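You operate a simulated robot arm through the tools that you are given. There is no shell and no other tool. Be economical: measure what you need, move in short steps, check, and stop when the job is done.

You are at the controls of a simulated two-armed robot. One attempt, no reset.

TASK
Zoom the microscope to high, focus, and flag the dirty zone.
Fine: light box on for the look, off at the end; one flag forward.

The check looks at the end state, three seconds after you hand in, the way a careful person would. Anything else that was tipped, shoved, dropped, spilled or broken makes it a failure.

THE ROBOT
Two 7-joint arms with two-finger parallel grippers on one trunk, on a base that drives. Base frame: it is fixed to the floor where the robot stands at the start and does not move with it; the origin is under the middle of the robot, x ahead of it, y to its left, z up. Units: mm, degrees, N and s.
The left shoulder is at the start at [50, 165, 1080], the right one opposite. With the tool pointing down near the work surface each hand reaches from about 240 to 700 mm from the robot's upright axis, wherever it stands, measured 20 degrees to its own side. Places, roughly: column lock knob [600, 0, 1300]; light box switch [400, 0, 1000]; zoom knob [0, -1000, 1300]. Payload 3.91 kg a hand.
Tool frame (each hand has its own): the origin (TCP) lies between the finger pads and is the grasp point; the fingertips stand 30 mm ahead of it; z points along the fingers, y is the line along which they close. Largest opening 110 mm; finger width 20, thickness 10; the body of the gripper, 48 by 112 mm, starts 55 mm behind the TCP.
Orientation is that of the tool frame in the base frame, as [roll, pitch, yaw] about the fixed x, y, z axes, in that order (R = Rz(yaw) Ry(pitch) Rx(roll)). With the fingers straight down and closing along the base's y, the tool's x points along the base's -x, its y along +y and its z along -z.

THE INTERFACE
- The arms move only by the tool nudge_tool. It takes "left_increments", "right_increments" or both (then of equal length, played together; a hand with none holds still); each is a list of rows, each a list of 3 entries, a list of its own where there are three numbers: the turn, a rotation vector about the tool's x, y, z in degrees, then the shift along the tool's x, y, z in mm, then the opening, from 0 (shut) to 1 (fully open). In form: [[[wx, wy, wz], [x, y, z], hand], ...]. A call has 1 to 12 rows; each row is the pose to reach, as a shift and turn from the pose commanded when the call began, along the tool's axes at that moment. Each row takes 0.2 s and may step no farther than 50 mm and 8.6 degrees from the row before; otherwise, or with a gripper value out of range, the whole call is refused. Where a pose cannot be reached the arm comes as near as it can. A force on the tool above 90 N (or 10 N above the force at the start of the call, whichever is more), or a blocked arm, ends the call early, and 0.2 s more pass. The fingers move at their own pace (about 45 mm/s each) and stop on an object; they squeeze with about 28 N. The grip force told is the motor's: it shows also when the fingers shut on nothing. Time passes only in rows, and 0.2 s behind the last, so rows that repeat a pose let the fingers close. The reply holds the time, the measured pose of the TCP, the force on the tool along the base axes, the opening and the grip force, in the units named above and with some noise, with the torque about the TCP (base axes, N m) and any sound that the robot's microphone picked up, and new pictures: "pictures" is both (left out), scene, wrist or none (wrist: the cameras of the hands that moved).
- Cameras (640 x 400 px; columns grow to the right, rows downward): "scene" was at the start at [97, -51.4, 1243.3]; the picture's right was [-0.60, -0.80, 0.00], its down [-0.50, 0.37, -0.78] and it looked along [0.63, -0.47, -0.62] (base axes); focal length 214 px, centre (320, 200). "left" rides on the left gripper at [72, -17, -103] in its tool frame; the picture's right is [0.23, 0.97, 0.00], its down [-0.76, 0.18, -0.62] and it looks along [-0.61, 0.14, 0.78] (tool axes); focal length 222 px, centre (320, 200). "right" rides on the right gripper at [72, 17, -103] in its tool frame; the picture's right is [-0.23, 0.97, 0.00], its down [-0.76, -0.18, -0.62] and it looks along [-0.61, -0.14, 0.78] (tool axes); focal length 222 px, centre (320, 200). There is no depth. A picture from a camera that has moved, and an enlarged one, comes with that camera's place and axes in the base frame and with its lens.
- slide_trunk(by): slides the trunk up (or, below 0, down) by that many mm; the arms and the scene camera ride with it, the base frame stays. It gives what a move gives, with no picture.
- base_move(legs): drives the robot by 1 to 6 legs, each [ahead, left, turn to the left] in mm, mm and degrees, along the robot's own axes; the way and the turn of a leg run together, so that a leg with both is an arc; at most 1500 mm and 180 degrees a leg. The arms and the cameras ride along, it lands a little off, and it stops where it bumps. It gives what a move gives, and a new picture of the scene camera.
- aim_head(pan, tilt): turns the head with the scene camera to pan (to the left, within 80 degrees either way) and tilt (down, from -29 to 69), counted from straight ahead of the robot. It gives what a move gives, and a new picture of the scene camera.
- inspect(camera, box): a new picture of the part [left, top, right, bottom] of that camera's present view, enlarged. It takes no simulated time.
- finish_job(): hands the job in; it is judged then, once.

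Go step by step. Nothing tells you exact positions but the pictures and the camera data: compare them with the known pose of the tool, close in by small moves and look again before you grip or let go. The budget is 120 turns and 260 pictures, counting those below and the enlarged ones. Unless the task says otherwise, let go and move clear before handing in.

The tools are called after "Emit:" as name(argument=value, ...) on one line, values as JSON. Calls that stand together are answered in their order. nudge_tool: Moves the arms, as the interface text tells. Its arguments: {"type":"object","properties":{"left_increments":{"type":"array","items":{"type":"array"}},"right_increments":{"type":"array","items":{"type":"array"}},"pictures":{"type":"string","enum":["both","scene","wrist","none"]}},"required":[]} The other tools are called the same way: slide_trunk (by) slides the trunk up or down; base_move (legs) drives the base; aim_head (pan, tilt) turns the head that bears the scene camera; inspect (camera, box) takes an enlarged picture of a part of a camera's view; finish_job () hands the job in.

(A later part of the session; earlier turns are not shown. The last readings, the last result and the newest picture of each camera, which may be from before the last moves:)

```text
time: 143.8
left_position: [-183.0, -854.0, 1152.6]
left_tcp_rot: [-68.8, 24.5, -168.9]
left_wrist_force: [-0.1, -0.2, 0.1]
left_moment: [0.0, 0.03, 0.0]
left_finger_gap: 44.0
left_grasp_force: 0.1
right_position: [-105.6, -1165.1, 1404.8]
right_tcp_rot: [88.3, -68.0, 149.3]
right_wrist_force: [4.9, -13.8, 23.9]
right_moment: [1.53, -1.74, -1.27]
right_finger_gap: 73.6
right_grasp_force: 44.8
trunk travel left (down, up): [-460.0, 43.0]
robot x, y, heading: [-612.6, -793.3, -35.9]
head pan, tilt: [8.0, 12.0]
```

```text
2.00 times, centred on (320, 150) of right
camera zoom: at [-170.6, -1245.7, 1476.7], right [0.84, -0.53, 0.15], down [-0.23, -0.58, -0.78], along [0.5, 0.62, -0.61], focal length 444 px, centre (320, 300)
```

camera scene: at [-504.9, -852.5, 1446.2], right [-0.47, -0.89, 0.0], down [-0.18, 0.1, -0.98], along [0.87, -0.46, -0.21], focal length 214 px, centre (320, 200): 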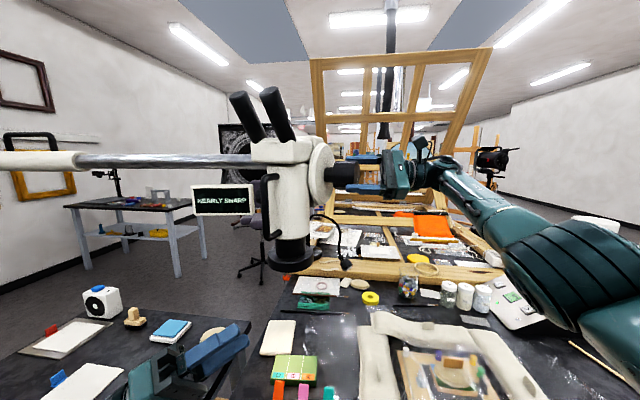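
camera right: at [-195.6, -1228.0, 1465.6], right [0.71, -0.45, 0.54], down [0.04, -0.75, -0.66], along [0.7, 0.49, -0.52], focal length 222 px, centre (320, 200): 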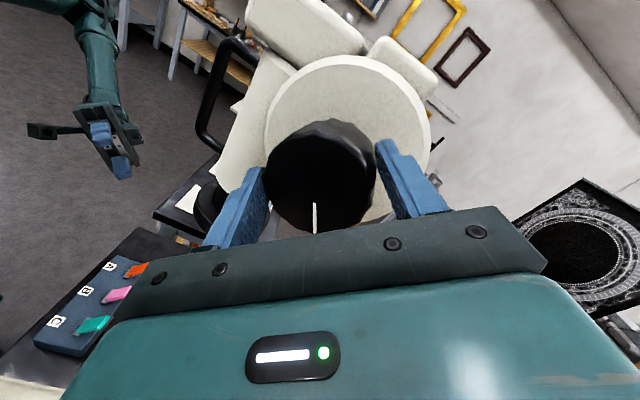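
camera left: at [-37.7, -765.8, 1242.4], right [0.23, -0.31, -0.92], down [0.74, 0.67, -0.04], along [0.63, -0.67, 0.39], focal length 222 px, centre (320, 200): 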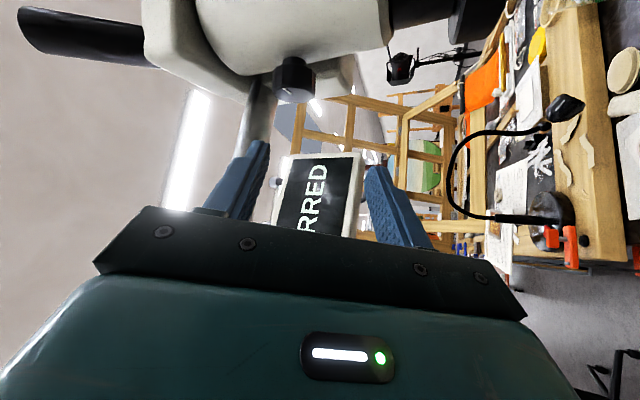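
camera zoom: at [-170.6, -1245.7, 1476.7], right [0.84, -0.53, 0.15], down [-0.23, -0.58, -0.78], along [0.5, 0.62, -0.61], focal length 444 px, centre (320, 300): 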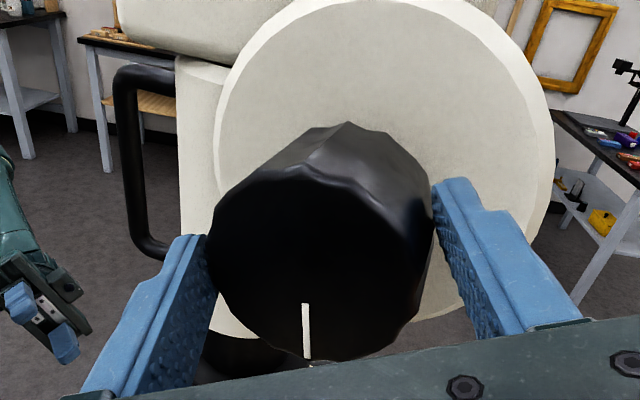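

The screen reads "SHARP DIRT B". I'll release the focus knob carefully and check that it stays sharp.

Emit:
nudge_tool(right_increments=[[[0, 0, 0], [0, 0, 0], 0.9], [[0, 0, 0], [0, 0, 0], 1], [[0, 0, 0], [0, 0, 0], 1]], pictures="none")

Emit:
nudge_tool(right_increments=[[[0, 0, 0], [0, 0, -30], 1], [[0, 0, 0], [0, 0, -65], 1], [[0, 0, 0], [0, 0, -110], 1], [[0, 0, 0], [0, 0, -150], 1]], pictures="scene")

Emit:
inspect(camera="scene", box=[170, 90, 450, 265])

```text
time: 144.6
left_position: [-181.6, -853.1, 1150.9]
left_tcp_rot: [-68.7, 24.3, -168.8]
left_wrist_force: [-0.6, 0.7, -0.4]
left_moment: [0.0, 0.01, 0.03]
left_finger_gap: 43.9
left_grasp_force: 0.1
right_position: [-102.3, -1159.6, 1400.9]
right_tcp_rot: [90.2, -68.1, 148.0]
right_wrist_force: [-0.2, 0.2, 0.7]
right_moment: [-0.02, 0.0, 0.0]
right_finger_gap: 110.0
right_grasp_force: 0.0
trunk travel left (down, up): [-460.0, 43.0]
robot x, y, heading: [-609.6, -790.4, -35.8]
head pan, tilt: [8.0, 12.0]
```

```text
time: 145.6
left_position: [-180.7, -853.8, 1152.3]
left_tcp_rot: [-68.7, 24.2, -169.0]
left_wrist_force: [-0.4, 0.4, 0.8]
left_moment: [-0.03, -0.01, 0.01]
left_finger_gap: 44.1
left_grasp_force: 0.1
right_position: [-189.0, -1271.5, 1391.8]
right_tcp_rot: [90.1, -68.2, 148.0]
right_wrist_force: [0.3, 0.5, -0.2]
right_moment: [0.01, 0.02, -0.02]
right_finger_gap: 109.9
right_grasp_force: 0.0
right hand out of reach, approached as far as the arm can: row 3, 4
trunk travel left (down, up): [-460.0, 43.0]
robot x, y, heading: [-604.1, -787.5, -35.7]
head pan, tilt: [8.0, 12.0]
camera scene: at [-502.2, -852.5, 1445.7], right [-0.47, -0.89, 0.0], down [-0.18, 0.1, -0.98], along [0.87, -0.46, -0.21], focal length 214 px, centre (320, 200)
```

scene: 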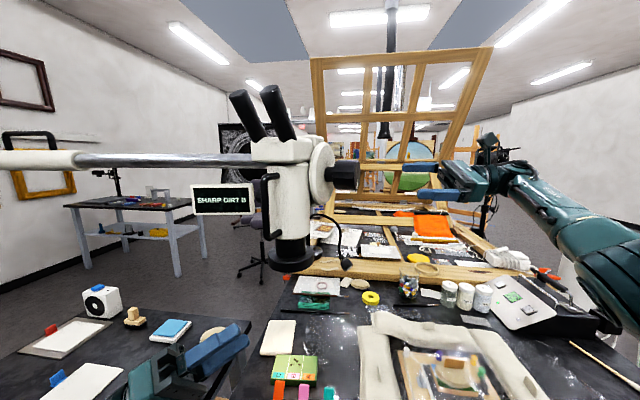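

```text
2.29 times, centred on (310, 178) of scene
camera zoom: at [-502.2, -852.5, 1445.7], right [-0.47, -0.89, 0.0], down [-0.18, 0.1, -0.98], along [0.87, -0.46, -0.21], focal length 490 px, centre (343, 251)
```

zoom: 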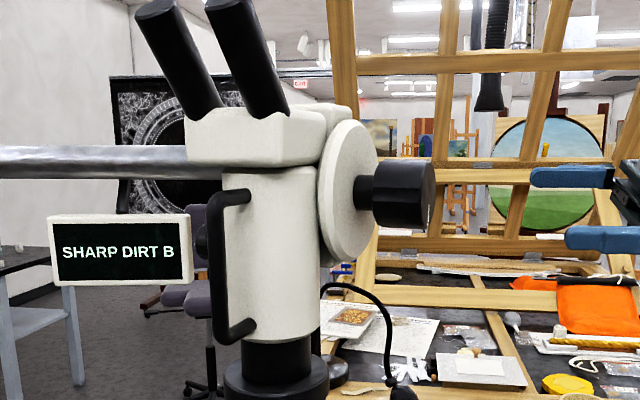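

It stays sharp, and zone B is the dirty one. Now flag B (pink): I'll turn the left hand to point straight down and look at the flag box.

Emit:
nudge_tool(left_increments=[[[-7.2, 4.47, 0.62], [4, -4, 1], 0], [[-14.4, 8.94, 1.25], [8, -9, 2], 0], [[-21.6, 13.4, 1.87], [13, -13, 3], 0], [[-28.8, 17.9, 2.5], [17, -17, 5], 0], [[-36, 22.3, 3.1], [21, -22, 6], 0], [[-43.2, 26.8, 3.7], [25, -26, 7], 0], [[-50.4, 31.3, 4.4], [30, -31, 8], 0], [[-57.6, 35.7, 5], [34, -35, 9], 0], [[-64.8, 40.2, 5.6], [38, -39, 10], 0], [[-72, 44.7, 6.2], [42, -44, 11], 0], [[-79.2, 49.1, 6.9], [47, -48, 13], 0], [[-86.4, 53.6, 7.5], [51, -52, 14], 0]], pictures="none")

Emit:
aim_head(pan=10, tilt=45)

```text
time: 148.2
left_position: [-225.9, -854.3, 1162.1]
left_tcp_rot: [-141.9, 19.8, 154.3]
left_wrist_force: [-0.4, -0.1, 0.3]
left_moment: [-0.05, -0.03, 0.06]
left_finger_gap: 0.0
left_grasp_force: 28.1
left hand out of reach, approached as far as the arm can: row 8, 9, 10, 11, 12
right_position: [-189.8, -1271.2, 1393.0]
right_tcp_rot: [90.0, -68.1, 148.1]
right_wrist_force: [0.1, 0.0, 1.1]
right_moment: [0.0, 0.0, 0.01]
right_finger_gap: 109.9
right_grasp_force: 0.0
trunk travel left (down, up): [-460.0, 43.0]
robot x, y, heading: [-604.9, -790.2, -35.7]
head pan, tilt: [8.0, 12.0]
```

```text
time: 149.2
left_position: [-225.4, -854.4, 1162.3]
left_tcp_rot: [-141.9, 19.7, 154.3]
left_wrist_force: [-0.4, -0.1, -0.7]
left_moment: [0.03, -0.02, 0.01]
left_finger_gap: 0.4
left_grasp_force: 28.0
right_position: [-189.4, -1271.6, 1392.6]
right_tcp_rot: [90.1, -68.2, 148.2]
right_wrist_force: [0.3, -0.4, 0.7]
right_moment: [0.0, -0.02, -0.01]
right_finger_gap: 110.1
right_grasp_force: 0.0
trunk travel left (down, up): [-460.0, 43.0]
robot x, y, heading: [-604.9, -790.6, -35.7]
head pan, tilt: [10.0, 45.0]
camera scene: at [-511.5, -844.1, 1394.1], right [-0.43, -0.9, 0.0], down [-0.64, 0.31, -0.71], along [0.64, -0.31, -0.71], focal length 214 px, centre (320, 200)
```

scene: 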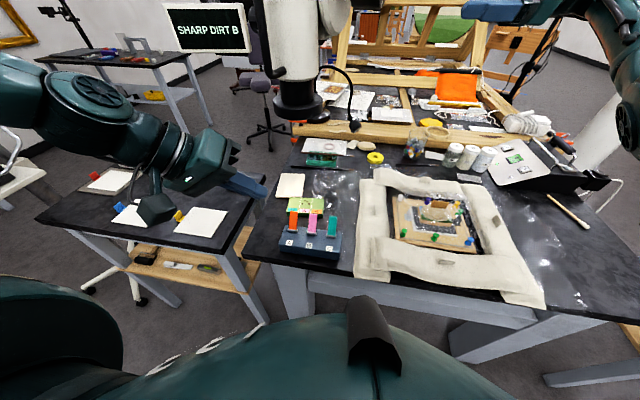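

The hand is about 42° short of vertical. First, a close look at the flags to fix their positions.

Emit:
inspect(camera="scene", box=[250, 160, 378, 260])

Emit:
slide_trunk(by=-160)

Emit:
inspect(camera="scene", box=[240, 100, 400, 240])

```text
4.00 times, centred on (314, 210) of scene
camera zoom: at [-511.5, -844.1, 1394.1], right [-0.43, -0.9, 0.0], down [-0.64, 0.31, -0.71], along [0.64, -0.31, -0.71], focal length 858 px, centre (344, 160)
```

zoom: 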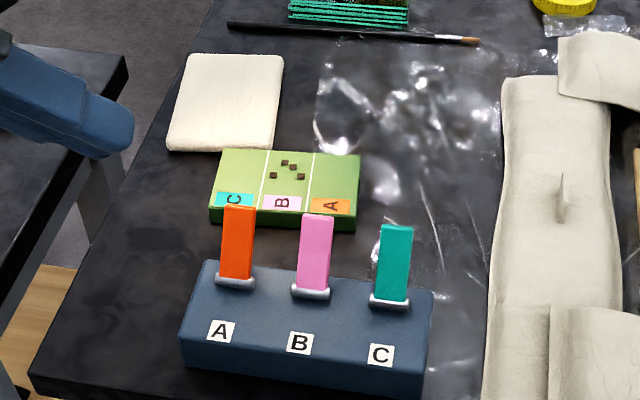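

```text
time: 151.0
left_position: [-223.9, -854.2, 1002.4]
left_tcp_rot: [-141.9, 19.7, 154.3]
left_wrist_force: [-0.2, -0.2, -0.6]
left_moment: [-0.01, 0.0, -0.05]
left_finger_gap: 0.1
left_grasp_force: 27.8
right_position: [-189.8, -1271.8, 1233.9]
right_tcp_rot: [90.1, -68.1, 148.1]
right_wrist_force: [0.0, 0.6, -0.5]
right_moment: [-0.03, -0.02, 0.01]
right_finger_gap: 110.2
right_grasp_force: 0.0
trunk travel left (down, up): [-300.0, 203.0]
robot x, y, heading: [-608.3, -790.5, -35.9]
head pan, tilt: [10.0, 45.0]
```

```text
2.86 times, centred on (320, 170) of scene
camera zoom: at [-511.6, -844.0, 1234.1], right [-0.43, -0.9, 0.0], down [-0.64, 0.31, -0.71], along [0.64, -0.31, -0.71], focal length 613 px, centre (320, 286)
```

zoom: 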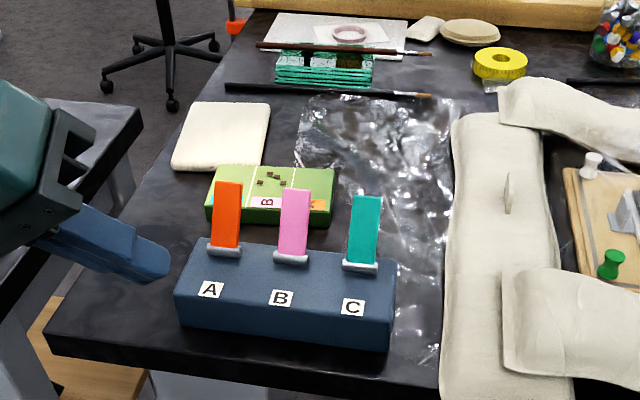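

Dirt specks are visible on the card's B strip, confirming B. The pink flag's hinge is at about [-187, -977, 917], and it leans back to a tip near [-153, -998, 950]. Now straightening the left hand to vertical.

Emit:
nudge_tool(left_increments=[[[-7.2, 4.5, 0.6], [2, -5, -6], 0], [[-14.4, 9, 1.2], [4, -9, -12], 0], [[-21.5, 13.4, 1.9], [7, -14, -18], 0], [[-28.7, 17.9, 2.5], [9, -18, -24], 0], [[-35.9, 22.4, 3.1], [11, -22, -28], 0]], pictures="scene")

```text
time: 152.2
left_position: [-226.1, -854.7, 1001.5]
left_tcp_rot: [-141.9, 19.7, 154.3]
left_wrist_force: [-1.0, 0.5, -0.8]
left_moment: [-0.02, -0.01, 0.0]
left_finger_gap: 0.0
left_grasp_force: 27.8
left hand out of reach, approached as far as the arm can: row 1, 2, 3, 4, 5
right_position: [-189.5, -1270.8, 1232.5]
right_tcp_rot: [90.1, -68.1, 148.1]
right_wrist_force: [0.1, 0.5, 0.5]
right_moment: [0.01, 0.0, 0.0]
right_finger_gap: 110.1
right_grasp_force: 0.0
trunk travel left (down, up): [-300.0, 203.0]
robot x, y, heading: [-607.6, -788.2, -35.8]
head pan, tilt: [10.0, 45.0]
camera scene: at [-511.5, -844.0, 1234.0], right [-0.43, -0.9, 0.0], down [-0.64, 0.31, -0.71], along [0.64, -0.31, -0.71], focal length 214 px, centre (320, 200)
```

scene: 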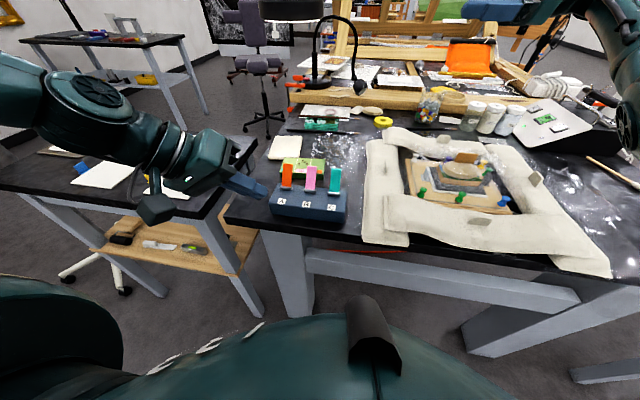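

The left wrist is at a limit. I'll use the right hand instead: bring it back to pointing down at my right side.

Emit:
nudge_tool(right_increments=[[[6.2, -4.18, -4.18], [8, -23, -6], 0], [[12.4, -8.36, -8.36], [15, -47, -13], 0], [[18.6, -12.5, -12.5], [23, -70, -19], 0], [[24.8, -16.7, -16.7], [31, -94, -25], 0], [[31, -20.9, -20.9], [38, -117, -32], 0], [[37.2, -25.1, -25.1], [46, -140, -38], 0], [[43.4, -29.3, -29.3], [54, -164, -44], 0], [[49.6, -33.4, -33.4], [61, -187, -50], 0], [[55.8, -37.6, -37.6], [69, -210, -57], 0], [[62, -41.8, -41.8], [77, -234, -63], 0], [[68.2, -46, -46], [84, -257, -69], 0], [[74.4, -50.2, -50.2], [92, -280, -76], 0]], pictures="scene")

```text
time: 154.8
left_position: [-227.1, -854.5, 1003.4]
left_tcp_rot: [-141.9, 19.7, 154.3]
left_wrist_force: [0.1, 0.5, -0.2]
left_moment: [0.02, -0.02, -0.01]
left_finger_gap: 0.0
left_grasp_force: 28.2
right_position: [-479.6, -1179.7, 1213.7]
right_tcp_rot: [176.4, -2.8, 145.7]
right_wrist_force: [0.2, 0.4, -0.4]
right_moment: [-0.02, -0.01, 0.0]
right_finger_gap: 0.0
right_grasp_force: 27.7
right hand out of reach, approached as far as the arm can: row 2, 3
trunk travel left (down, up): [-300.0, 203.0]
robot x, y, heading: [-605.7, -791.8, -35.8]
head pan, tilt: [10.0, 45.0]
camera scene: at [-511.9, -843.7, 1234.1], right [-0.43, -0.9, 0.0], down [-0.64, 0.31, -0.71], along [0.64, -0.31, -0.71], focal length 214 px, centre (320, 200)
```

scene: 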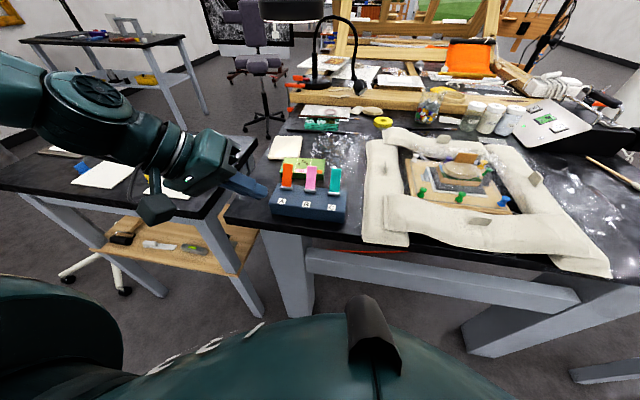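

The right hand points down. Sliding the base left 190 mm so the flag box is in front of the right arm.

Emit:
base_move(legs=[[0, 190, 0]])

Emit:
nudge_tool(right_increments=[[[2, 1.4, 0], [-20, 0, 30], 0], [[3.6, 2.8, 0], [-40, 0, 60], 0], [[3.6, 2.8, 0], [-60, 0, 90], 0], [[3.6, 2.8, 0], [-80, 0, 120], 0]], pictures="both")

```text
time: 156.3
left_position: [-117.7, -707.2, 1002.2]
left_tcp_rot: [-141.8, 19.8, 154.0]
left_wrist_force: [0.7, 0.5, 0.7]
left_moment: [-0.02, 0.0, 0.01]
left_finger_gap: 0.0
left_grasp_force: 27.9
right_position: [-372.9, -1032.5, 1214.5]
right_tcp_rot: [176.3, -2.7, 145.3]
right_wrist_force: [-0.6, 0.6, -0.3]
right_moment: [-0.01, -0.01, -0.02]
right_finger_gap: 0.4
right_grasp_force: 28.3
trunk travel left (down, up): [-300.0, 203.0]
robot x, y, heading: [-499.0, -643.6, -36.2]
head pan, tilt: [10.0, 45.0]
camera scene: at [-403.9, -695.4, 1234.0], right [-0.44, -0.9, 0.0], down [-0.64, 0.31, -0.71], along [0.64, -0.31, -0.71], focal length 214 px, centre (320, 200)
```

scene: 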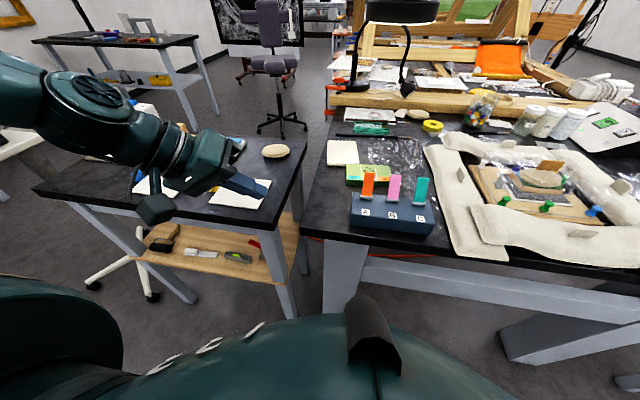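

```text
time: 157.3
left_position: [-118.7, -707.6, 1002.4]
left_tcp_rot: [-141.9, 19.6, 154.0]
left_wrist_force: [-0.2, 0.7, 0.0]
left_moment: [-0.02, 0.01, -0.01]
left_finger_gap: 0.1
left_grasp_force: 28.3
right_position: [-306.8, -1066.0, 1093.2]
right_tcp_rot: [179.7, -5.6, 145.5]
right_wrist_force: [0.4, -0.5, -0.8]
right_moment: [-0.03, 0.01, 0.0]
right_finger_gap: 0.1
right_grasp_force: 27.8
trunk travel left (down, up): [-300.0, 203.0]
robot x, y, heading: [-499.5, -640.4, -36.2]
head pan, tilt: [10.0, 45.0]
camera scene: at [-404.1, -696.2, 1234.0], right [-0.44, -0.9, 0.0], down [-0.64, 0.31, -0.71], along [0.64, -0.31, -0.71], focal length 214 px, centre (320, 200)
camera right: at [-348.6, -1017.1, 1202.8], right [0.74, 0.67, -0.02], down [0.57, -0.61, 0.54], along [0.36, -0.41, -0.84], focal length 222 px, centre (320, 200)
```

scene: 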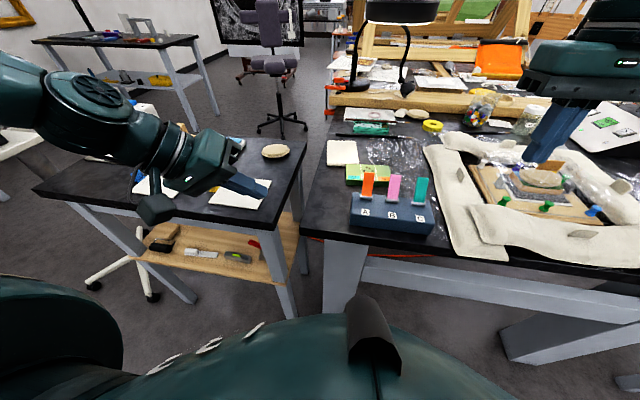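
right: 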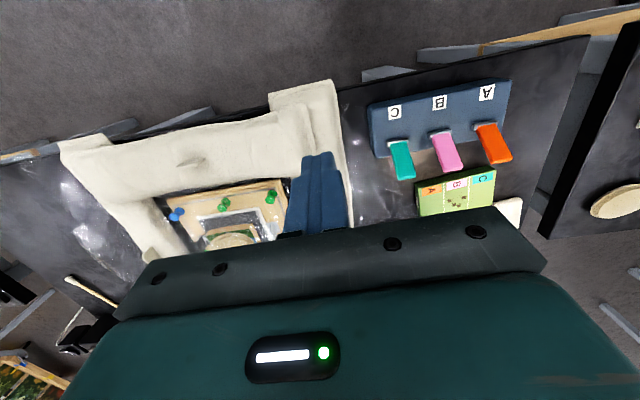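

Positions agree: hinge B at [-184, -977, 917] and its tip at [-155, -997, 950]. I'll move the closed fingers above and behind the pink flag.

Emit:
nudge_tool(right_increments=[[[0, -2, 0], [-23, 29, 5], 0], [[0, -4, 0], [-46, 58, 10], 0], [[0, -5.6, 0], [-69, 87, 20], 0], [[0, -5.6, 0], [-92, 116, 35], 0], [[0, -5.6, 0], [-115, 143, 50], 0], [[0, -5.6, 0], [-115, 143, 70], 0]], pictures="both")

Emit:
inspect(camera="scene", box=[330, 120, 458, 248])

```text
time: 158.7
left_position: [-117.5, -707.4, 1003.5]
left_tcp_rot: [-142.0, 19.7, 154.0]
left_wrist_force: [-0.1, 0.1, 0.7]
left_moment: [-0.01, -0.02, 0.02]
left_finger_gap: 0.0
left_grasp_force: 27.9
right_position: [-135.6, -1011.2, 1009.7]
right_tcp_rot: [179.7, -0.1, 145.4]
right_wrist_force: [-0.4, 0.2, -0.4]
right_moment: [-0.03, 0.01, 0.02]
right_finger_gap: 0.0
right_grasp_force: 27.4
trunk travel left (down, up): [-300.0, 203.0]
robot x, y, heading: [-501.3, -642.6, -36.3]
head pan, tilt: [10.0, 45.0]
camera scene: at [-404.4, -696.1, 1234.1], right [-0.44, -0.9, 0.0], down [-0.64, 0.31, -0.71], along [0.64, -0.31, -0.71], focal length 214 px, centre (320, 200)
camera right: at [-185.7, -955.6, 1113.0], right [0.74, 0.67, 0.0], down [0.52, -0.58, 0.62], along [0.42, -0.46, -0.78], focal length 222 px, centre (320, 200)
```

scene: 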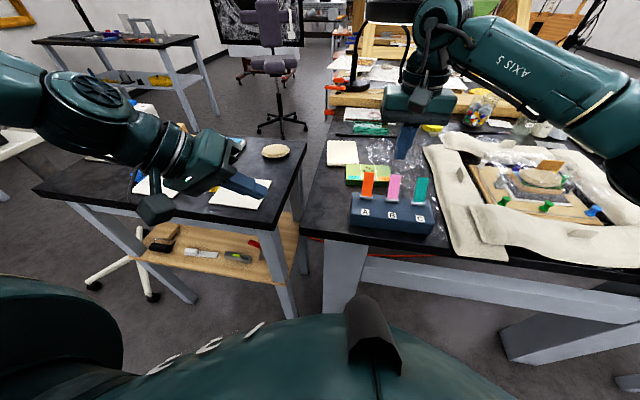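
right: 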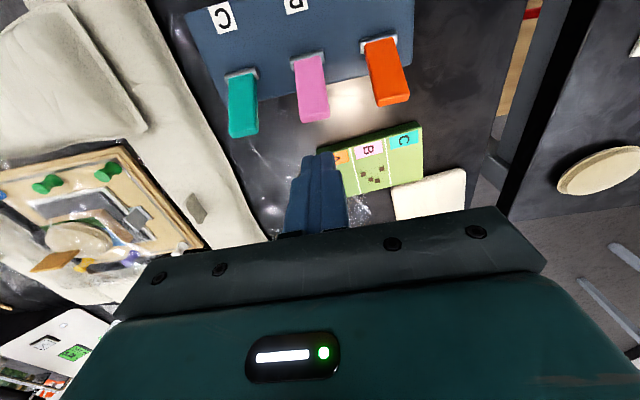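

```text
3.12 times, centred on (394, 184) of scene
camera zoom: at [-404.4, -696.1, 1234.1], right [-0.44, -0.9, 0.0], down [-0.64, 0.31, -0.71], along [0.64, -0.31, -0.71], focal length 670 px, centre (89, 250)
```

zoom: 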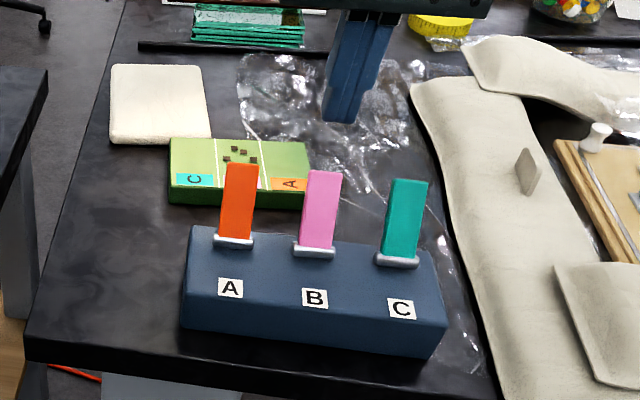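

The fingers are right behind flag B. Lower to tip height about 929 and pull gently toward me.

Emit:
nudge_tool(right_increments=[[[0, 0, 0], [0, 0, 25], 0], [[0, 0, 0], [0, 0, 50], 0], [[0, 0, 0], [12, 1, 50], 0], [[0, 0, 0], [24, 2, 50], 0], [[0, 0, 0], [34, 3, 50], 0]], pictures="wrist")

Emit:
inspect(camera="scene", box=[330, 120, 458, 248])

```text
time: 159.9
left_position: [-120.0, -708.4, 1003.3]
left_tcp_rot: [-141.8, 19.6, 154.1]
left_wrist_force: [0.3, -0.1, -0.5]
left_moment: [0.02, 0.02, -0.01]
left_finger_gap: 0.1
left_grasp_force: 27.9
right_position: [-165.4, -990.2, 962.5]
right_tcp_rot: [179.8, 0.2, 145.1]
right_wrist_force: [-4.4, -8.6, 17.1]
right_moment: [0.13, 0.11, 0.15]
right_finger_gap: 0.2
right_grasp_force: 27.4
trunk travel left (down, up): [-300.0, 203.0]
robot x, y, heading: [-499.2, -646.3, -36.3]
head pan, tilt: [10.0, 45.0]
camera right: at [-215.9, -934.2, 1065.2], right [0.74, 0.67, 0.0], down [0.52, -0.58, 0.62], along [0.42, -0.46, -0.78], focal length 222 px, centre (320, 200)
```

right: 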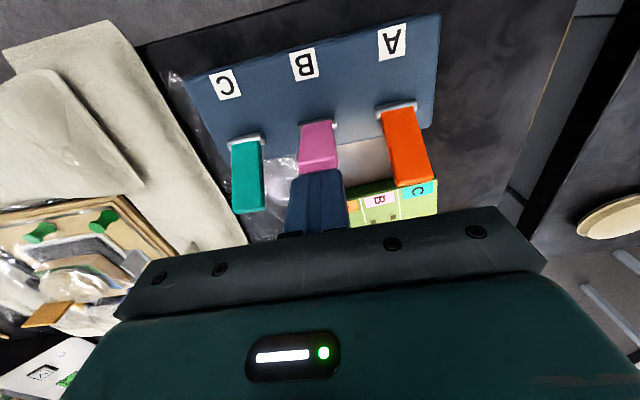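

```text
3.12 times, centred on (394, 184) of scene
camera zoom: at [-405.8, -696.1, 1234.4], right [-0.44, -0.9, 0.0], down [-0.63, 0.31, -0.71], along [0.64, -0.31, -0.71], focal length 670 px, centre (89, 250)
```

zoom: 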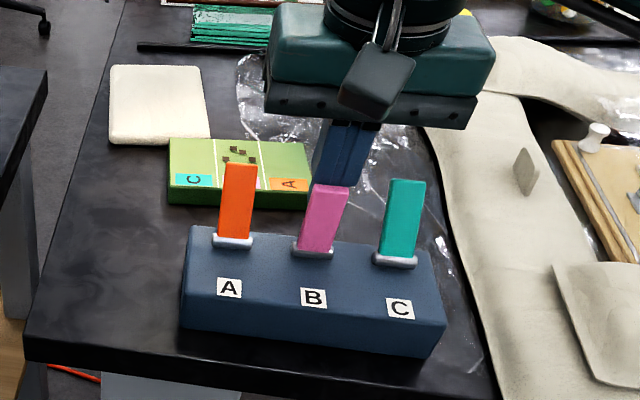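

The flag is moving, but there's 17 N of upward load on the tip. I'll lift 6 mm and continue pulling.

Emit:
nudge_tool(right_increments=[[[0, 0, 0], [0, 0, -8], 0], [[0, 0, 0], [8, 0, -8], 0]], pictures="wrist")

Emit:
inspect(camera="scene", box=[350, 150, 446, 222])

```text
time: 160.5
left_position: [-118.3, -707.3, 1003.4]
left_tcp_rot: [-141.9, 19.7, 153.9]
left_wrist_force: [-0.3, -0.2, 0.5]
left_moment: [-0.03, 0.02, 0.01]
left_finger_gap: 0.1
left_grasp_force: 27.7
right_position: [-170.1, -982.9, 967.8]
right_tcp_rot: [179.6, -0.1, 145.5]
right_wrist_force: [0.2, -0.1, -0.1]
right_moment: [0.02, -0.05, 0.02]
right_finger_gap: 0.1
right_grasp_force: 28.1
trunk travel left (down, up): [-300.0, 203.0]
robot x, y, heading: [-498.3, -644.9, -36.1]
head pan, tilt: [10.0, 45.0]
camera right: at [-220.3, -928.0, 1070.5], right [0.74, 0.67, 0.0], down [0.53, -0.58, 0.62], along [0.42, -0.46, -0.78], focal length 222 px, centre (320, 200)
```

right: 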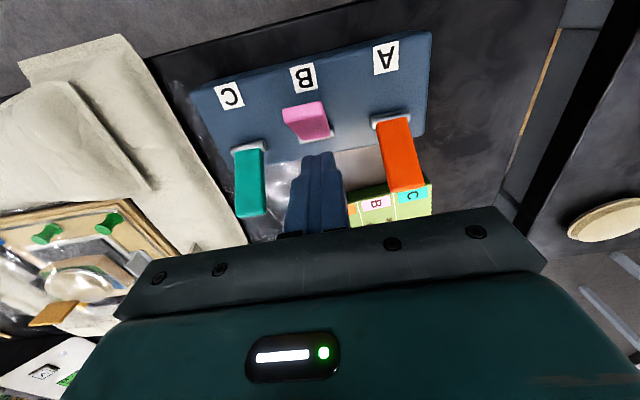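

```text
5.56 times, centred on (398, 186) of scene
camera zoom: at [-404.3, -695.8, 1233.9], right [-0.44, -0.9, 0.0], down [-0.64, 0.31, -0.71], along [0.64, -0.31, -0.71], focal length 1192 px, centre (-113, 278)
```

zoom: 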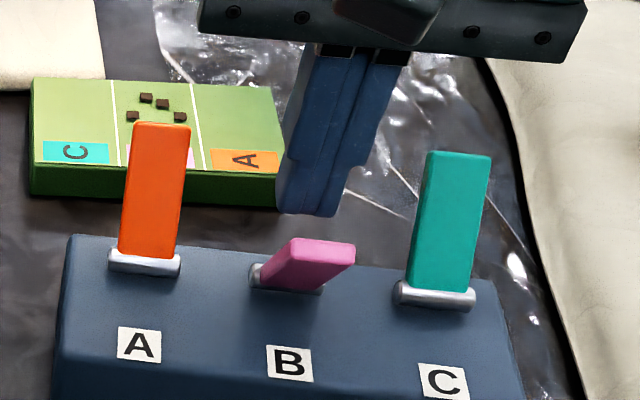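

Flag B has snapped forward. Raising the hand clear and checking all three flags.

Emit:
nudge_tool(right_increments=[[[0, 0, 0], [-10, 0, -30], 0], [[0, 0, 0], [-10, 0, -70], 0], [[0, 0, 0], [-10, 0, -110], 0]], pictures="wrist")

Emit:
inspect(camera="scene", box=[330, 150, 458, 250])

```text
time: 161.3
left_position: [-118.3, -706.6, 1002.8]
left_tcp_rot: [-141.8, 19.7, 153.9]
left_wrist_force: [0.4, -0.1, 0.5]
left_moment: [0.0, -0.02, 0.03]
left_finger_gap: 0.0
left_grasp_force: 28.1
right_position: [-160.2, -985.9, 1077.7]
right_tcp_rot: [179.8, 0.1, 145.4]
right_wrist_force: [0.6, -0.3, -0.7]
right_moment: [0.02, 0.0, -0.02]
right_finger_gap: 0.1
right_grasp_force: 27.6
trunk travel left (down, up): [-300.0, 203.0]
robot x, y, heading: [-499.4, -645.0, -35.9]
head pan, tilt: [10.0, 45.0]
camera right: at [-210.7, -930.3, 1181.1], right [0.74, 0.67, 0.0], down [0.53, -0.58, 0.62], along [0.42, -0.46, -0.78], focal length 222 px, centre (320, 200)
```

right: 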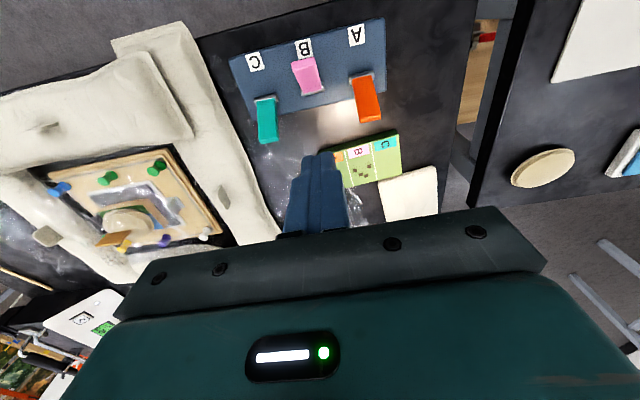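

```text
4.00 times, centred on (394, 200) of scene
camera zoom: at [-404.4, -695.6, 1234.0], right [-0.44, -0.9, 0.0], down [-0.64, 0.31, -0.71], along [0.64, -0.31, -0.71], focal length 858 px, centre (24, 200)
```

zoom: 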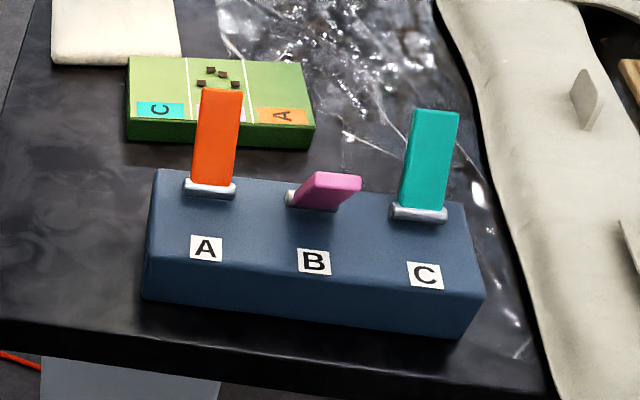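

Only B is forward; A and C still stand back, and the card and box are undisturbed. Now back to the light box: first tuck both arms.

Emit:
nudge_tool(right_increments=[[[0, 0, 0], [45, -10, -15], 0], [[0, 0, 0], [90, -25, -30], 0], [[0, 0, 0], [135, -40, -50], 0], [[0, 0, 0], [175, -60, -70], 0]], left_increments=[[[0, 0, 0], [13, -19, -31], 0], [[0, 0, 0], [26, -38, -63], 0], [[0, 0, 0], [39, -57, -95], 0], [[0, 0, 0], [52, -76, -126], 0]], pictures="none")

Emit:
aim_head(pan=75, tilt=35)

```text
refused: row 3 steps farther than a row can; nothing moved
```

```text
time: 162.7
left_position: [-118.0, -707.4, 1002.3]
left_tcp_rot: [-141.9, 19.7, 154.0]
left_wrist_force: [-0.2, -0.8, 0.3]
left_moment: [0.0, 0.02, -0.02]
left_finger_gap: 0.0
left_grasp_force: 28.1
right_position: [-158.6, -985.3, 1078.1]
right_tcp_rot: [179.8, 0.1, 145.3]
right_wrist_force: [0.0, -0.2, 0.0]
right_moment: [-0.01, 0.03, -0.03]
right_finger_gap: 0.3
right_grasp_force: 28.1
trunk travel left (down, up): [-300.0, 203.0]
robot x, y, heading: [-500.2, -642.7, -36.0]
head pan, tilt: [75.0, 35.0]
camera scene: at [-408.9, -604.9, 1248.8], right [0.63, -0.78, 0.0], down [-0.45, -0.36, -0.82], along [0.64, 0.52, -0.57], focal length 214 px, centre (320, 200)
```

scene: 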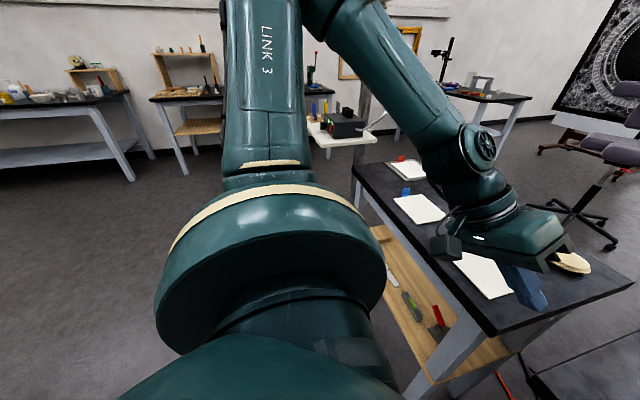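

The floor to the left is free as far as the cart. Retrying the arm tuck with smaller steps.

Emit:
nudge_tool(right_increments=[[[0, 0, 0], [35, -10, -14], 0], [[0, 0, 0], [70, -20, -28], 0], [[0, 0, 0], [105, -30, -42], 0], [[0, 0, 0], [140, -40, -56], 0], [[0, 0, 0], [175, -50, -70], 0]], left_increments=[[[0, 0, 0], [10, -15, -25], 0], [[0, 0, 0], [21, -30, -50], 0], [[0, 0, 0], [31, -45, -75], 0], [[0, 0, 0], [42, -60, -100], 0], [[0, 0, 0], [52, -76, -126], 0]], pictures="none")

Emit:
base_move(legs=[[-140, 0, 0], [0, 700, 0]])

```text
time: 163.9
left_position: [-175.3, -696.1, 1093.5]
left_tcp_rot: [-134.3, 20.5, 154.3]
left_wrist_force: [0.3, -0.9, 0.2]
left_moment: [0.01, -0.01, 0.01]
left_finger_gap: 0.0
left_grasp_force: 28.3
left hand out of reach, approached as far as the arm can: row 1, 2, 3, 4, 5
right_position: [-339.7, -925.1, 1148.9]
right_tcp_rot: [179.8, 0.0, 145.4]
right_wrist_force: [-0.1, 0.3, -0.5]
right_moment: [-0.01, -0.01, 0.01]
right_finger_gap: 0.2
right_grasp_force: 28.2
trunk travel left (down, up): [-300.0, 203.0]
robot x, y, heading: [-501.0, -644.0, -35.9]
head pan, tilt: [75.0, 35.0]
```

```text
time: 168.7
left_position: [134.3, -45.7, 1094.2]
left_tcp_rot: [-134.3, 20.3, 153.8]
left_wrist_force: [-0.1, 0.6, -1.0]
left_moment: [0.0, -0.01, 0.0]
left_finger_gap: 0.0
left_grasp_force: 27.9
right_position: [-30.8, -274.3, 1148.5]
right_tcp_rot: [179.9, 0.0, 144.8]
right_wrist_force: [0.2, 0.0, -0.1]
right_moment: [0.01, 0.0, -0.01]
right_finger_gap: 0.3
right_grasp_force: 28.3
trunk travel left (down, up): [-300.0, 203.0]
robot x, y, heading: [-192.1, 10.2, -36.7]
head pan, tilt: [75.0, 35.0]
camera scene: at [-99.4, 47.8, 1248.8], right [0.62, -0.78, 0.0], down [-0.45, -0.36, -0.82], along [0.64, 0.51, -0.57], focal length 214 px, centre (320, 200)
```

scene: 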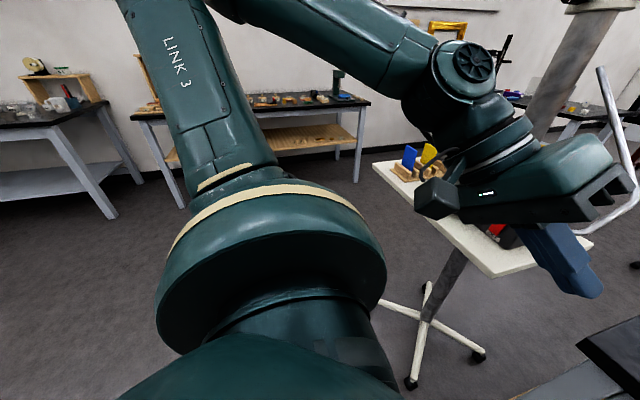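

The cart is ahead. Continue left to a spot where the right hand squarely faces the switch panel.

Emit:
base_move(legs=[[0, 360, 3]])

Emit:
aim_head(pan=0, tilt=35)

Emit:
inspect(camera="scene", box=[260, 120, 480, 300])

```text
time: 171.0
left_position: [343.7, 262.1, 1093.5]
left_tcp_rot: [-134.3, 20.4, 156.3]
left_wrist_force: [-1.5, 0.3, 0.0]
left_moment: [-0.01, -0.02, -0.03]
left_finger_gap: 0.0
left_grasp_force: 27.9
right_position: [189.3, 27.5, 1147.2]
right_tcp_rot: [179.8, 0.0, 147.6]
right_wrist_force: [0.4, -0.9, -0.2]
right_moment: [0.01, -0.02, 0.01]
right_finger_gap: 0.0
right_grasp_force: 27.9
trunk travel left (down, up): [-300.0, 203.0]
robot x, y, heading: [11.1, 301.7, -33.8]
head pan, tilt: [75.0, 35.0]
camera scene: at [105.7, 344.9, 1248.8], right [0.66, -0.75, 0.0], down [-0.43, -0.38, -0.82], along [0.62, 0.54, -0.57], focal length 214 px, centre (320, 200)
```

scene: 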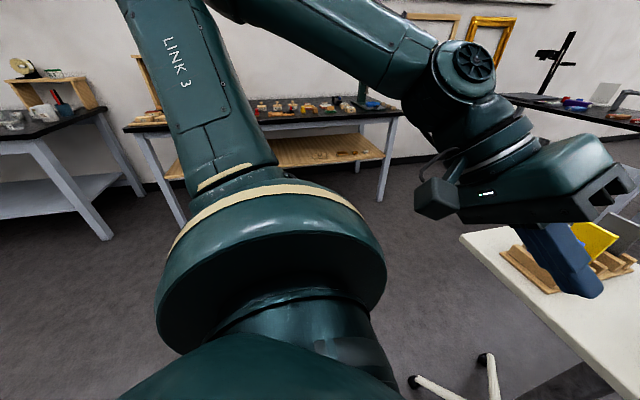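

```text
time: 172.5
left_position: [343.0, 262.2, 1093.3]
left_tcp_rot: [-134.3, 20.3, 156.4]
left_wrist_force: [0.3, -0.9, -1.1]
left_moment: [0.02, -0.04, -0.05]
left_finger_gap: 0.0
left_grasp_force: 27.8
right_position: [189.1, 25.5, 1148.3]
right_tcp_rot: [179.8, 0.0, 147.4]
right_wrist_force: [0.6, 0.6, -0.4]
right_moment: [-0.01, 0.03, 0.0]
right_finger_gap: 0.3
right_grasp_force: 27.4
trunk travel left (down, up): [-300.0, 203.0]
robot x, y, heading: [16.8, 303.3, -33.9]
head pan, tilt: [0.0, 35.0]
camera scene: at [112.2, 237.6, 1248.9], right [-0.56, -0.83, 0.0], down [-0.48, 0.32, -0.82], along [0.68, -0.46, -0.57], focal length 214 px, centre (320, 200)
```

scene: 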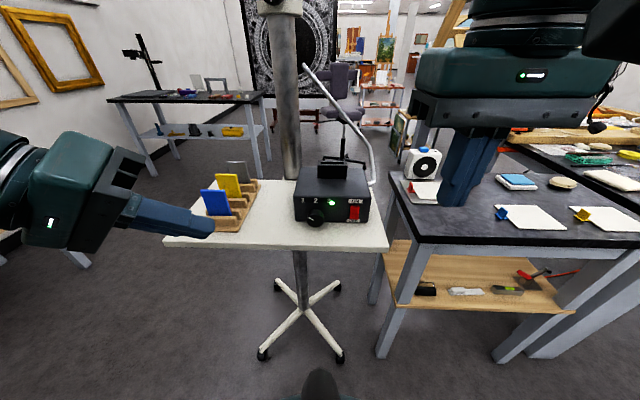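

```text
2.22 times, centred on (370, 210) of scene
camera zoom: at [112.2, 237.6, 1248.9], right [-0.56, -0.83, 0.0], down [-0.48, 0.32, -0.82], along [0.68, -0.46, -0.57], focal length 477 px, centre (209, 178)
```

zoom: 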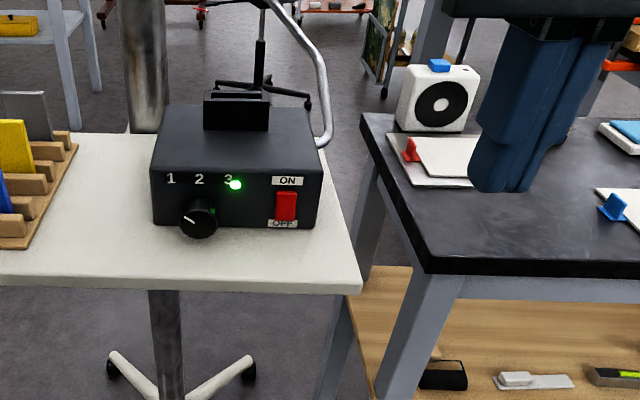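

The panel is squarely ahead, the rocker is at [376, -31, 958], and the green lamp is on. I'll bring the right hand level with the fingers forward, short of the rocker.

Emit:
nudge_tool(right_increments=[[[0, -8.5, 0], [-8, 6, 13], 0], [[0, -17, 0], [-16, 12, 26], 0], [[0, -25.5, 0], [-24, 17, 39], 0], [[0, -34, 0], [-32, 23, 52], 0], [[0, -42.5, 0], [-40, 29, 65], 0], [[0, -51, 0], [-48, 35, 78], 0], [[0, -59.5, 0], [-56, 41, 91], 0], [[0, -68, 0], [-64, 46, 104], 0], [[0, -76.5, 0], [-72, 52, 117], 0], [[0, -84, 0], [-80, 58, 130], 0]], pictures="both")

```text
time: 174.7
left_position: [343.9, 262.2, 1094.9]
left_tcp_rot: [-134.3, 20.3, 156.4]
left_wrist_force: [0.4, 0.2, -0.1]
left_moment: [-0.03, -0.01, -0.01]
left_finger_gap: 0.2
left_grasp_force: 28.0
right_position: [305.7, 39.1, 1014.6]
right_tcp_rot: [177.7, 84.1, 145.2]
right_wrist_force: [0.4, -1.0, 0.1]
right_moment: [-0.01, -0.03, -0.03]
right_finger_gap: 0.0
right_grasp_force: 27.9
right hand out of reach, approached as far as the arm can: row 7, 8, 9, 10
trunk travel left (down, up): [-300.0, 203.0]
robot x, y, heading: [15.3, 302.7, -34.5]
head pan, tilt: [0.0, 35.0]
camera scene: at [112.3, 238.3, 1248.9], right [-0.56, -0.83, 0.0], down [-0.48, 0.32, -0.82], along [0.68, -0.46, -0.57], focal length 214 px, centre (320, 200)
camera right: at [221.7, 112.6, 953.6], right [0.54, 0.81, 0.23], down [-0.55, 0.14, 0.82], along [0.63, -0.57, 0.52], focal length 222 px, centre (320, 200)
```

scene: 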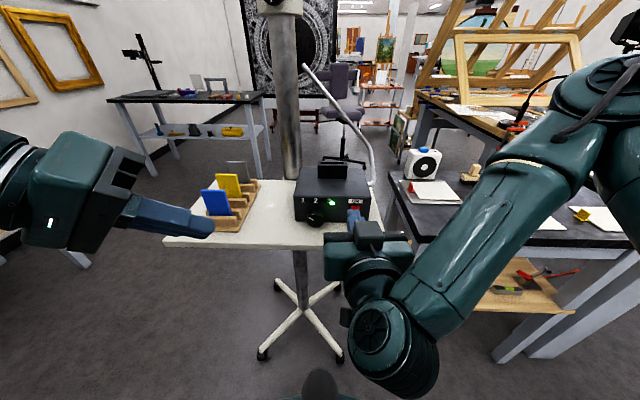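
right: 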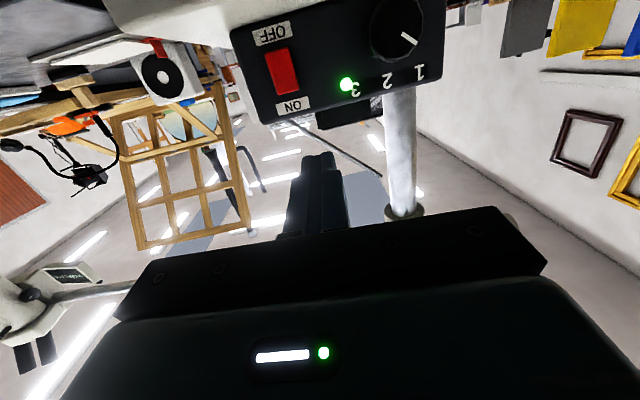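

The hand is level, about 70 mm short. Move down and right to line up with the lower (OFF) half of the rocker.

Emit:
nudge_tool(right_increments=[[[0, 0, 0], [20, -6, 10], 0], [[0, 0, 0], [40, -12, 20], 0], [[0, 0, 0], [61, -17, 35], 0]], pictures="both")

Emit:
inspect(camera="right", box=[200, 60, 440, 210])

Emit:
inspect(camera="scene", box=[280, 150, 440, 290])

```text
time: 175.5
left_position: [342.6, 262.8, 1093.9]
left_tcp_rot: [-134.3, 20.3, 156.4]
left_wrist_force: [-0.5, -0.3, 0.2]
left_moment: [-0.02, 0.01, -0.02]
left_finger_gap: 0.0
left_grasp_force: 27.9
right_position: [319.2, 5.9, 950.0]
right_tcp_rot: [177.3, 84.0, 144.8]
right_wrist_force: [0.1, 0.3, 0.3]
right_moment: [0.01, -0.01, -0.02]
right_finger_gap: 0.2
right_grasp_force: 27.7
trunk travel left (down, up): [-300.0, 203.0]
robot x, y, heading: [18.5, 302.5, -33.8]
head pan, tilt: [0.0, 35.0]
camera scene: at [112.3, 237.6, 1248.9], right [-0.56, -0.83, 0.0], down [-0.48, 0.32, -0.82], along [0.68, -0.46, -0.57], focal length 214 px, centre (320, 200)
camera right: at [236.2, 81.0, 888.7], right [0.54, 0.81, 0.23], down [-0.55, 0.14, 0.82], along [0.63, -0.57, 0.52], focal length 222 px, centre (320, 200)
```

scene: 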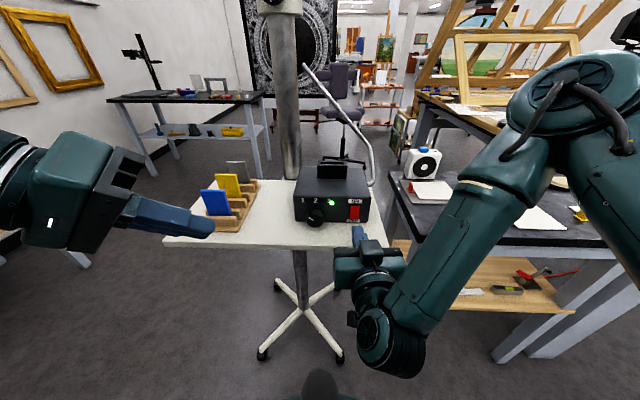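
right: 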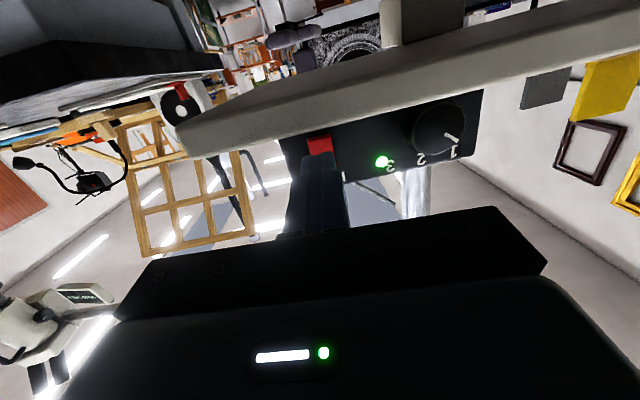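

```text
2.67 times, centred on (320, 135) of right
camera zoom: at [236.2, 81.0, 888.7], right [0.54, 0.81, 0.23], down [-0.55, 0.14, 0.82], along [0.63, -0.57, 0.52], focal length 592 px, centre (320, 373)
```

zoom: 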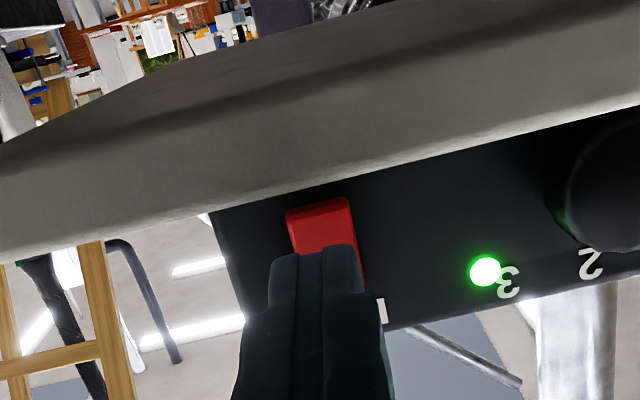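

```text
2.86 times, centred on (360, 220) of scene
camera zoom: at [112.3, 237.6, 1248.9], right [-0.56, -0.83, 0.0], down [-0.48, 0.32, -0.82], along [0.68, -0.46, -0.57], focal length 613 px, centre (206, 143)
```

zoom: 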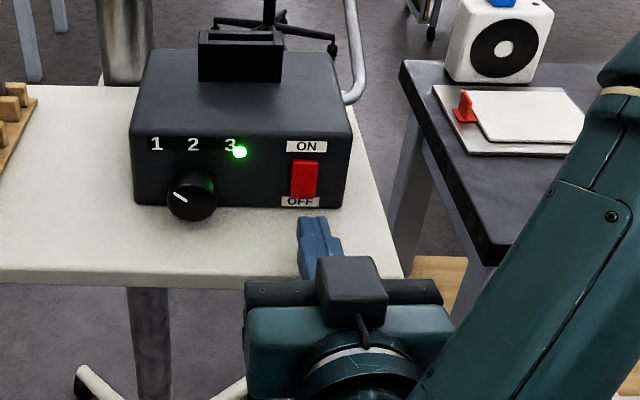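

The fingertips are lined up with the lower half, about 38 mm away. Advancing in small steps until the lamp goes off.

Emit:
nudge_tool(right_increments=[[[0, 0, 0], [-3, 1, 10], 0], [[0, 0, 0], [-6, 2, 20], 0], [[0, 0, 0], [-7, 2, 27], 0]], pictures="none")

Emit:
inspect(camera="right", box=[200, 60, 440, 210])

Emit:
inspect(camera="scene", box=[280, 150, 440, 290])

```text
time: 176.3
left_position: [343.1, 262.1, 1093.3]
left_tcp_rot: [-134.3, 20.4, 156.4]
left_wrist_force: [0.0, -0.1, 0.3]
left_moment: [0.02, -0.01, -0.01]
left_finger_gap: 0.2
left_grasp_force: 28.1
right_position: [343.5, -5.8, 953.7]
right_tcp_rot: [177.9, 84.0, 145.3]
right_wrist_force: [-0.6, 1.0, 0.5]
right_moment: [-0.01, 0.03, 0.0]
right_finger_gap: 0.1
right_grasp_force: 27.9
trunk travel left (down, up): [-300.0, 203.0]
robot x, y, heading: [15.2, 304.0, -33.9]
head pan, tilt: [0.0, 35.0]
```

```text
2.67 times, centred on (320, 135) of right
camera zoom: at [259.1, 68.7, 892.2], right [0.54, 0.81, 0.23], down [-0.55, 0.14, 0.82], along [0.63, -0.57, 0.52], focal length 592 px, centre (320, 373)
```

zoom: 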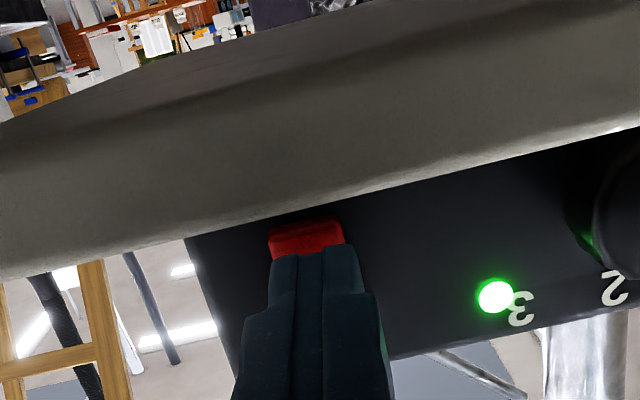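

```text
2.86 times, centred on (360, 220) of scene
camera zoom: at [112.2, 237.5, 1248.8], right [-0.56, -0.83, 0.0], down [-0.48, 0.32, -0.82], along [0.68, -0.46, -0.57], focal length 613 px, centre (206, 143)
```

zoom: 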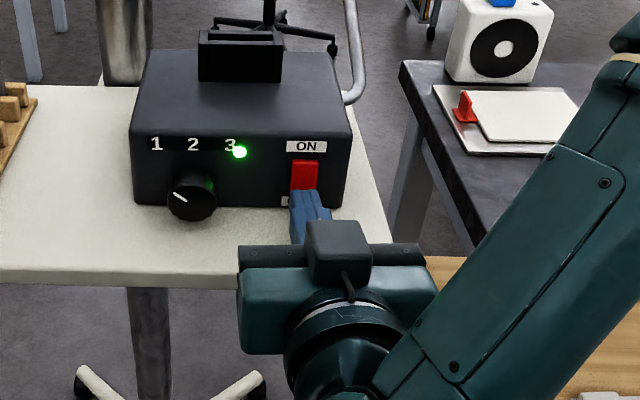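

Emit:
nudge_tool(right_increments=[[[0, 0, 0], [0, 0, 2], 0], [[0, 0, 0], [0, 0, 4], 0], [[0, 0, 0], [0, 0, 6], 0]], pictures="none")

Emit:
inspect(camera="scene", box=[280, 150, 440, 290])

```text
time: 177.1
left_position: [343.5, 263.2, 1093.4]
left_tcp_rot: [-134.3, 20.3, 156.4]
left_wrist_force: [0.5, -0.6, -0.3]
left_moment: [0.01, 0.03, 0.02]
left_finger_gap: 0.0
left_grasp_force: 27.8
right_position: [349.5, -10.1, 954.3]
right_tcp_rot: [177.9, 84.0, 145.5]
right_wrist_force: [-0.7, 0.0, 0.0]
right_moment: [-0.02, 0.0, -0.02]
right_finger_gap: 0.3
right_grasp_force: 28.1
trunk travel left (down, up): [-300.0, 203.0]
robot x, y, heading: [15.0, 299.8, -33.9]
head pan, tilt: [0.0, 35.0]
```

```text
2.86 times, centred on (360, 220) of scene
camera zoom: at [112.2, 237.6, 1248.9], right [-0.56, -0.83, 0.0], down [-0.48, 0.32, -0.82], along [0.68, -0.46, -0.57], focal length 613 px, centre (206, 143)
```

zoom: 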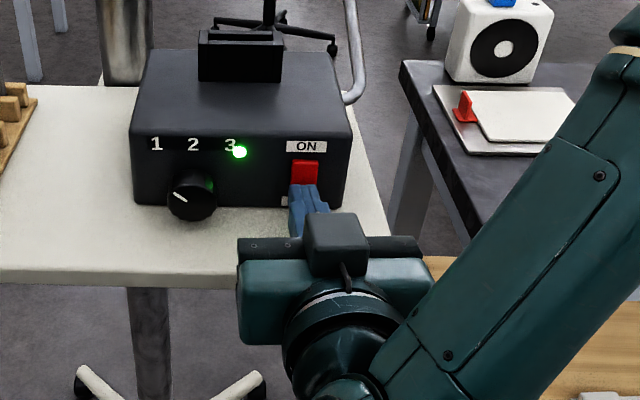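

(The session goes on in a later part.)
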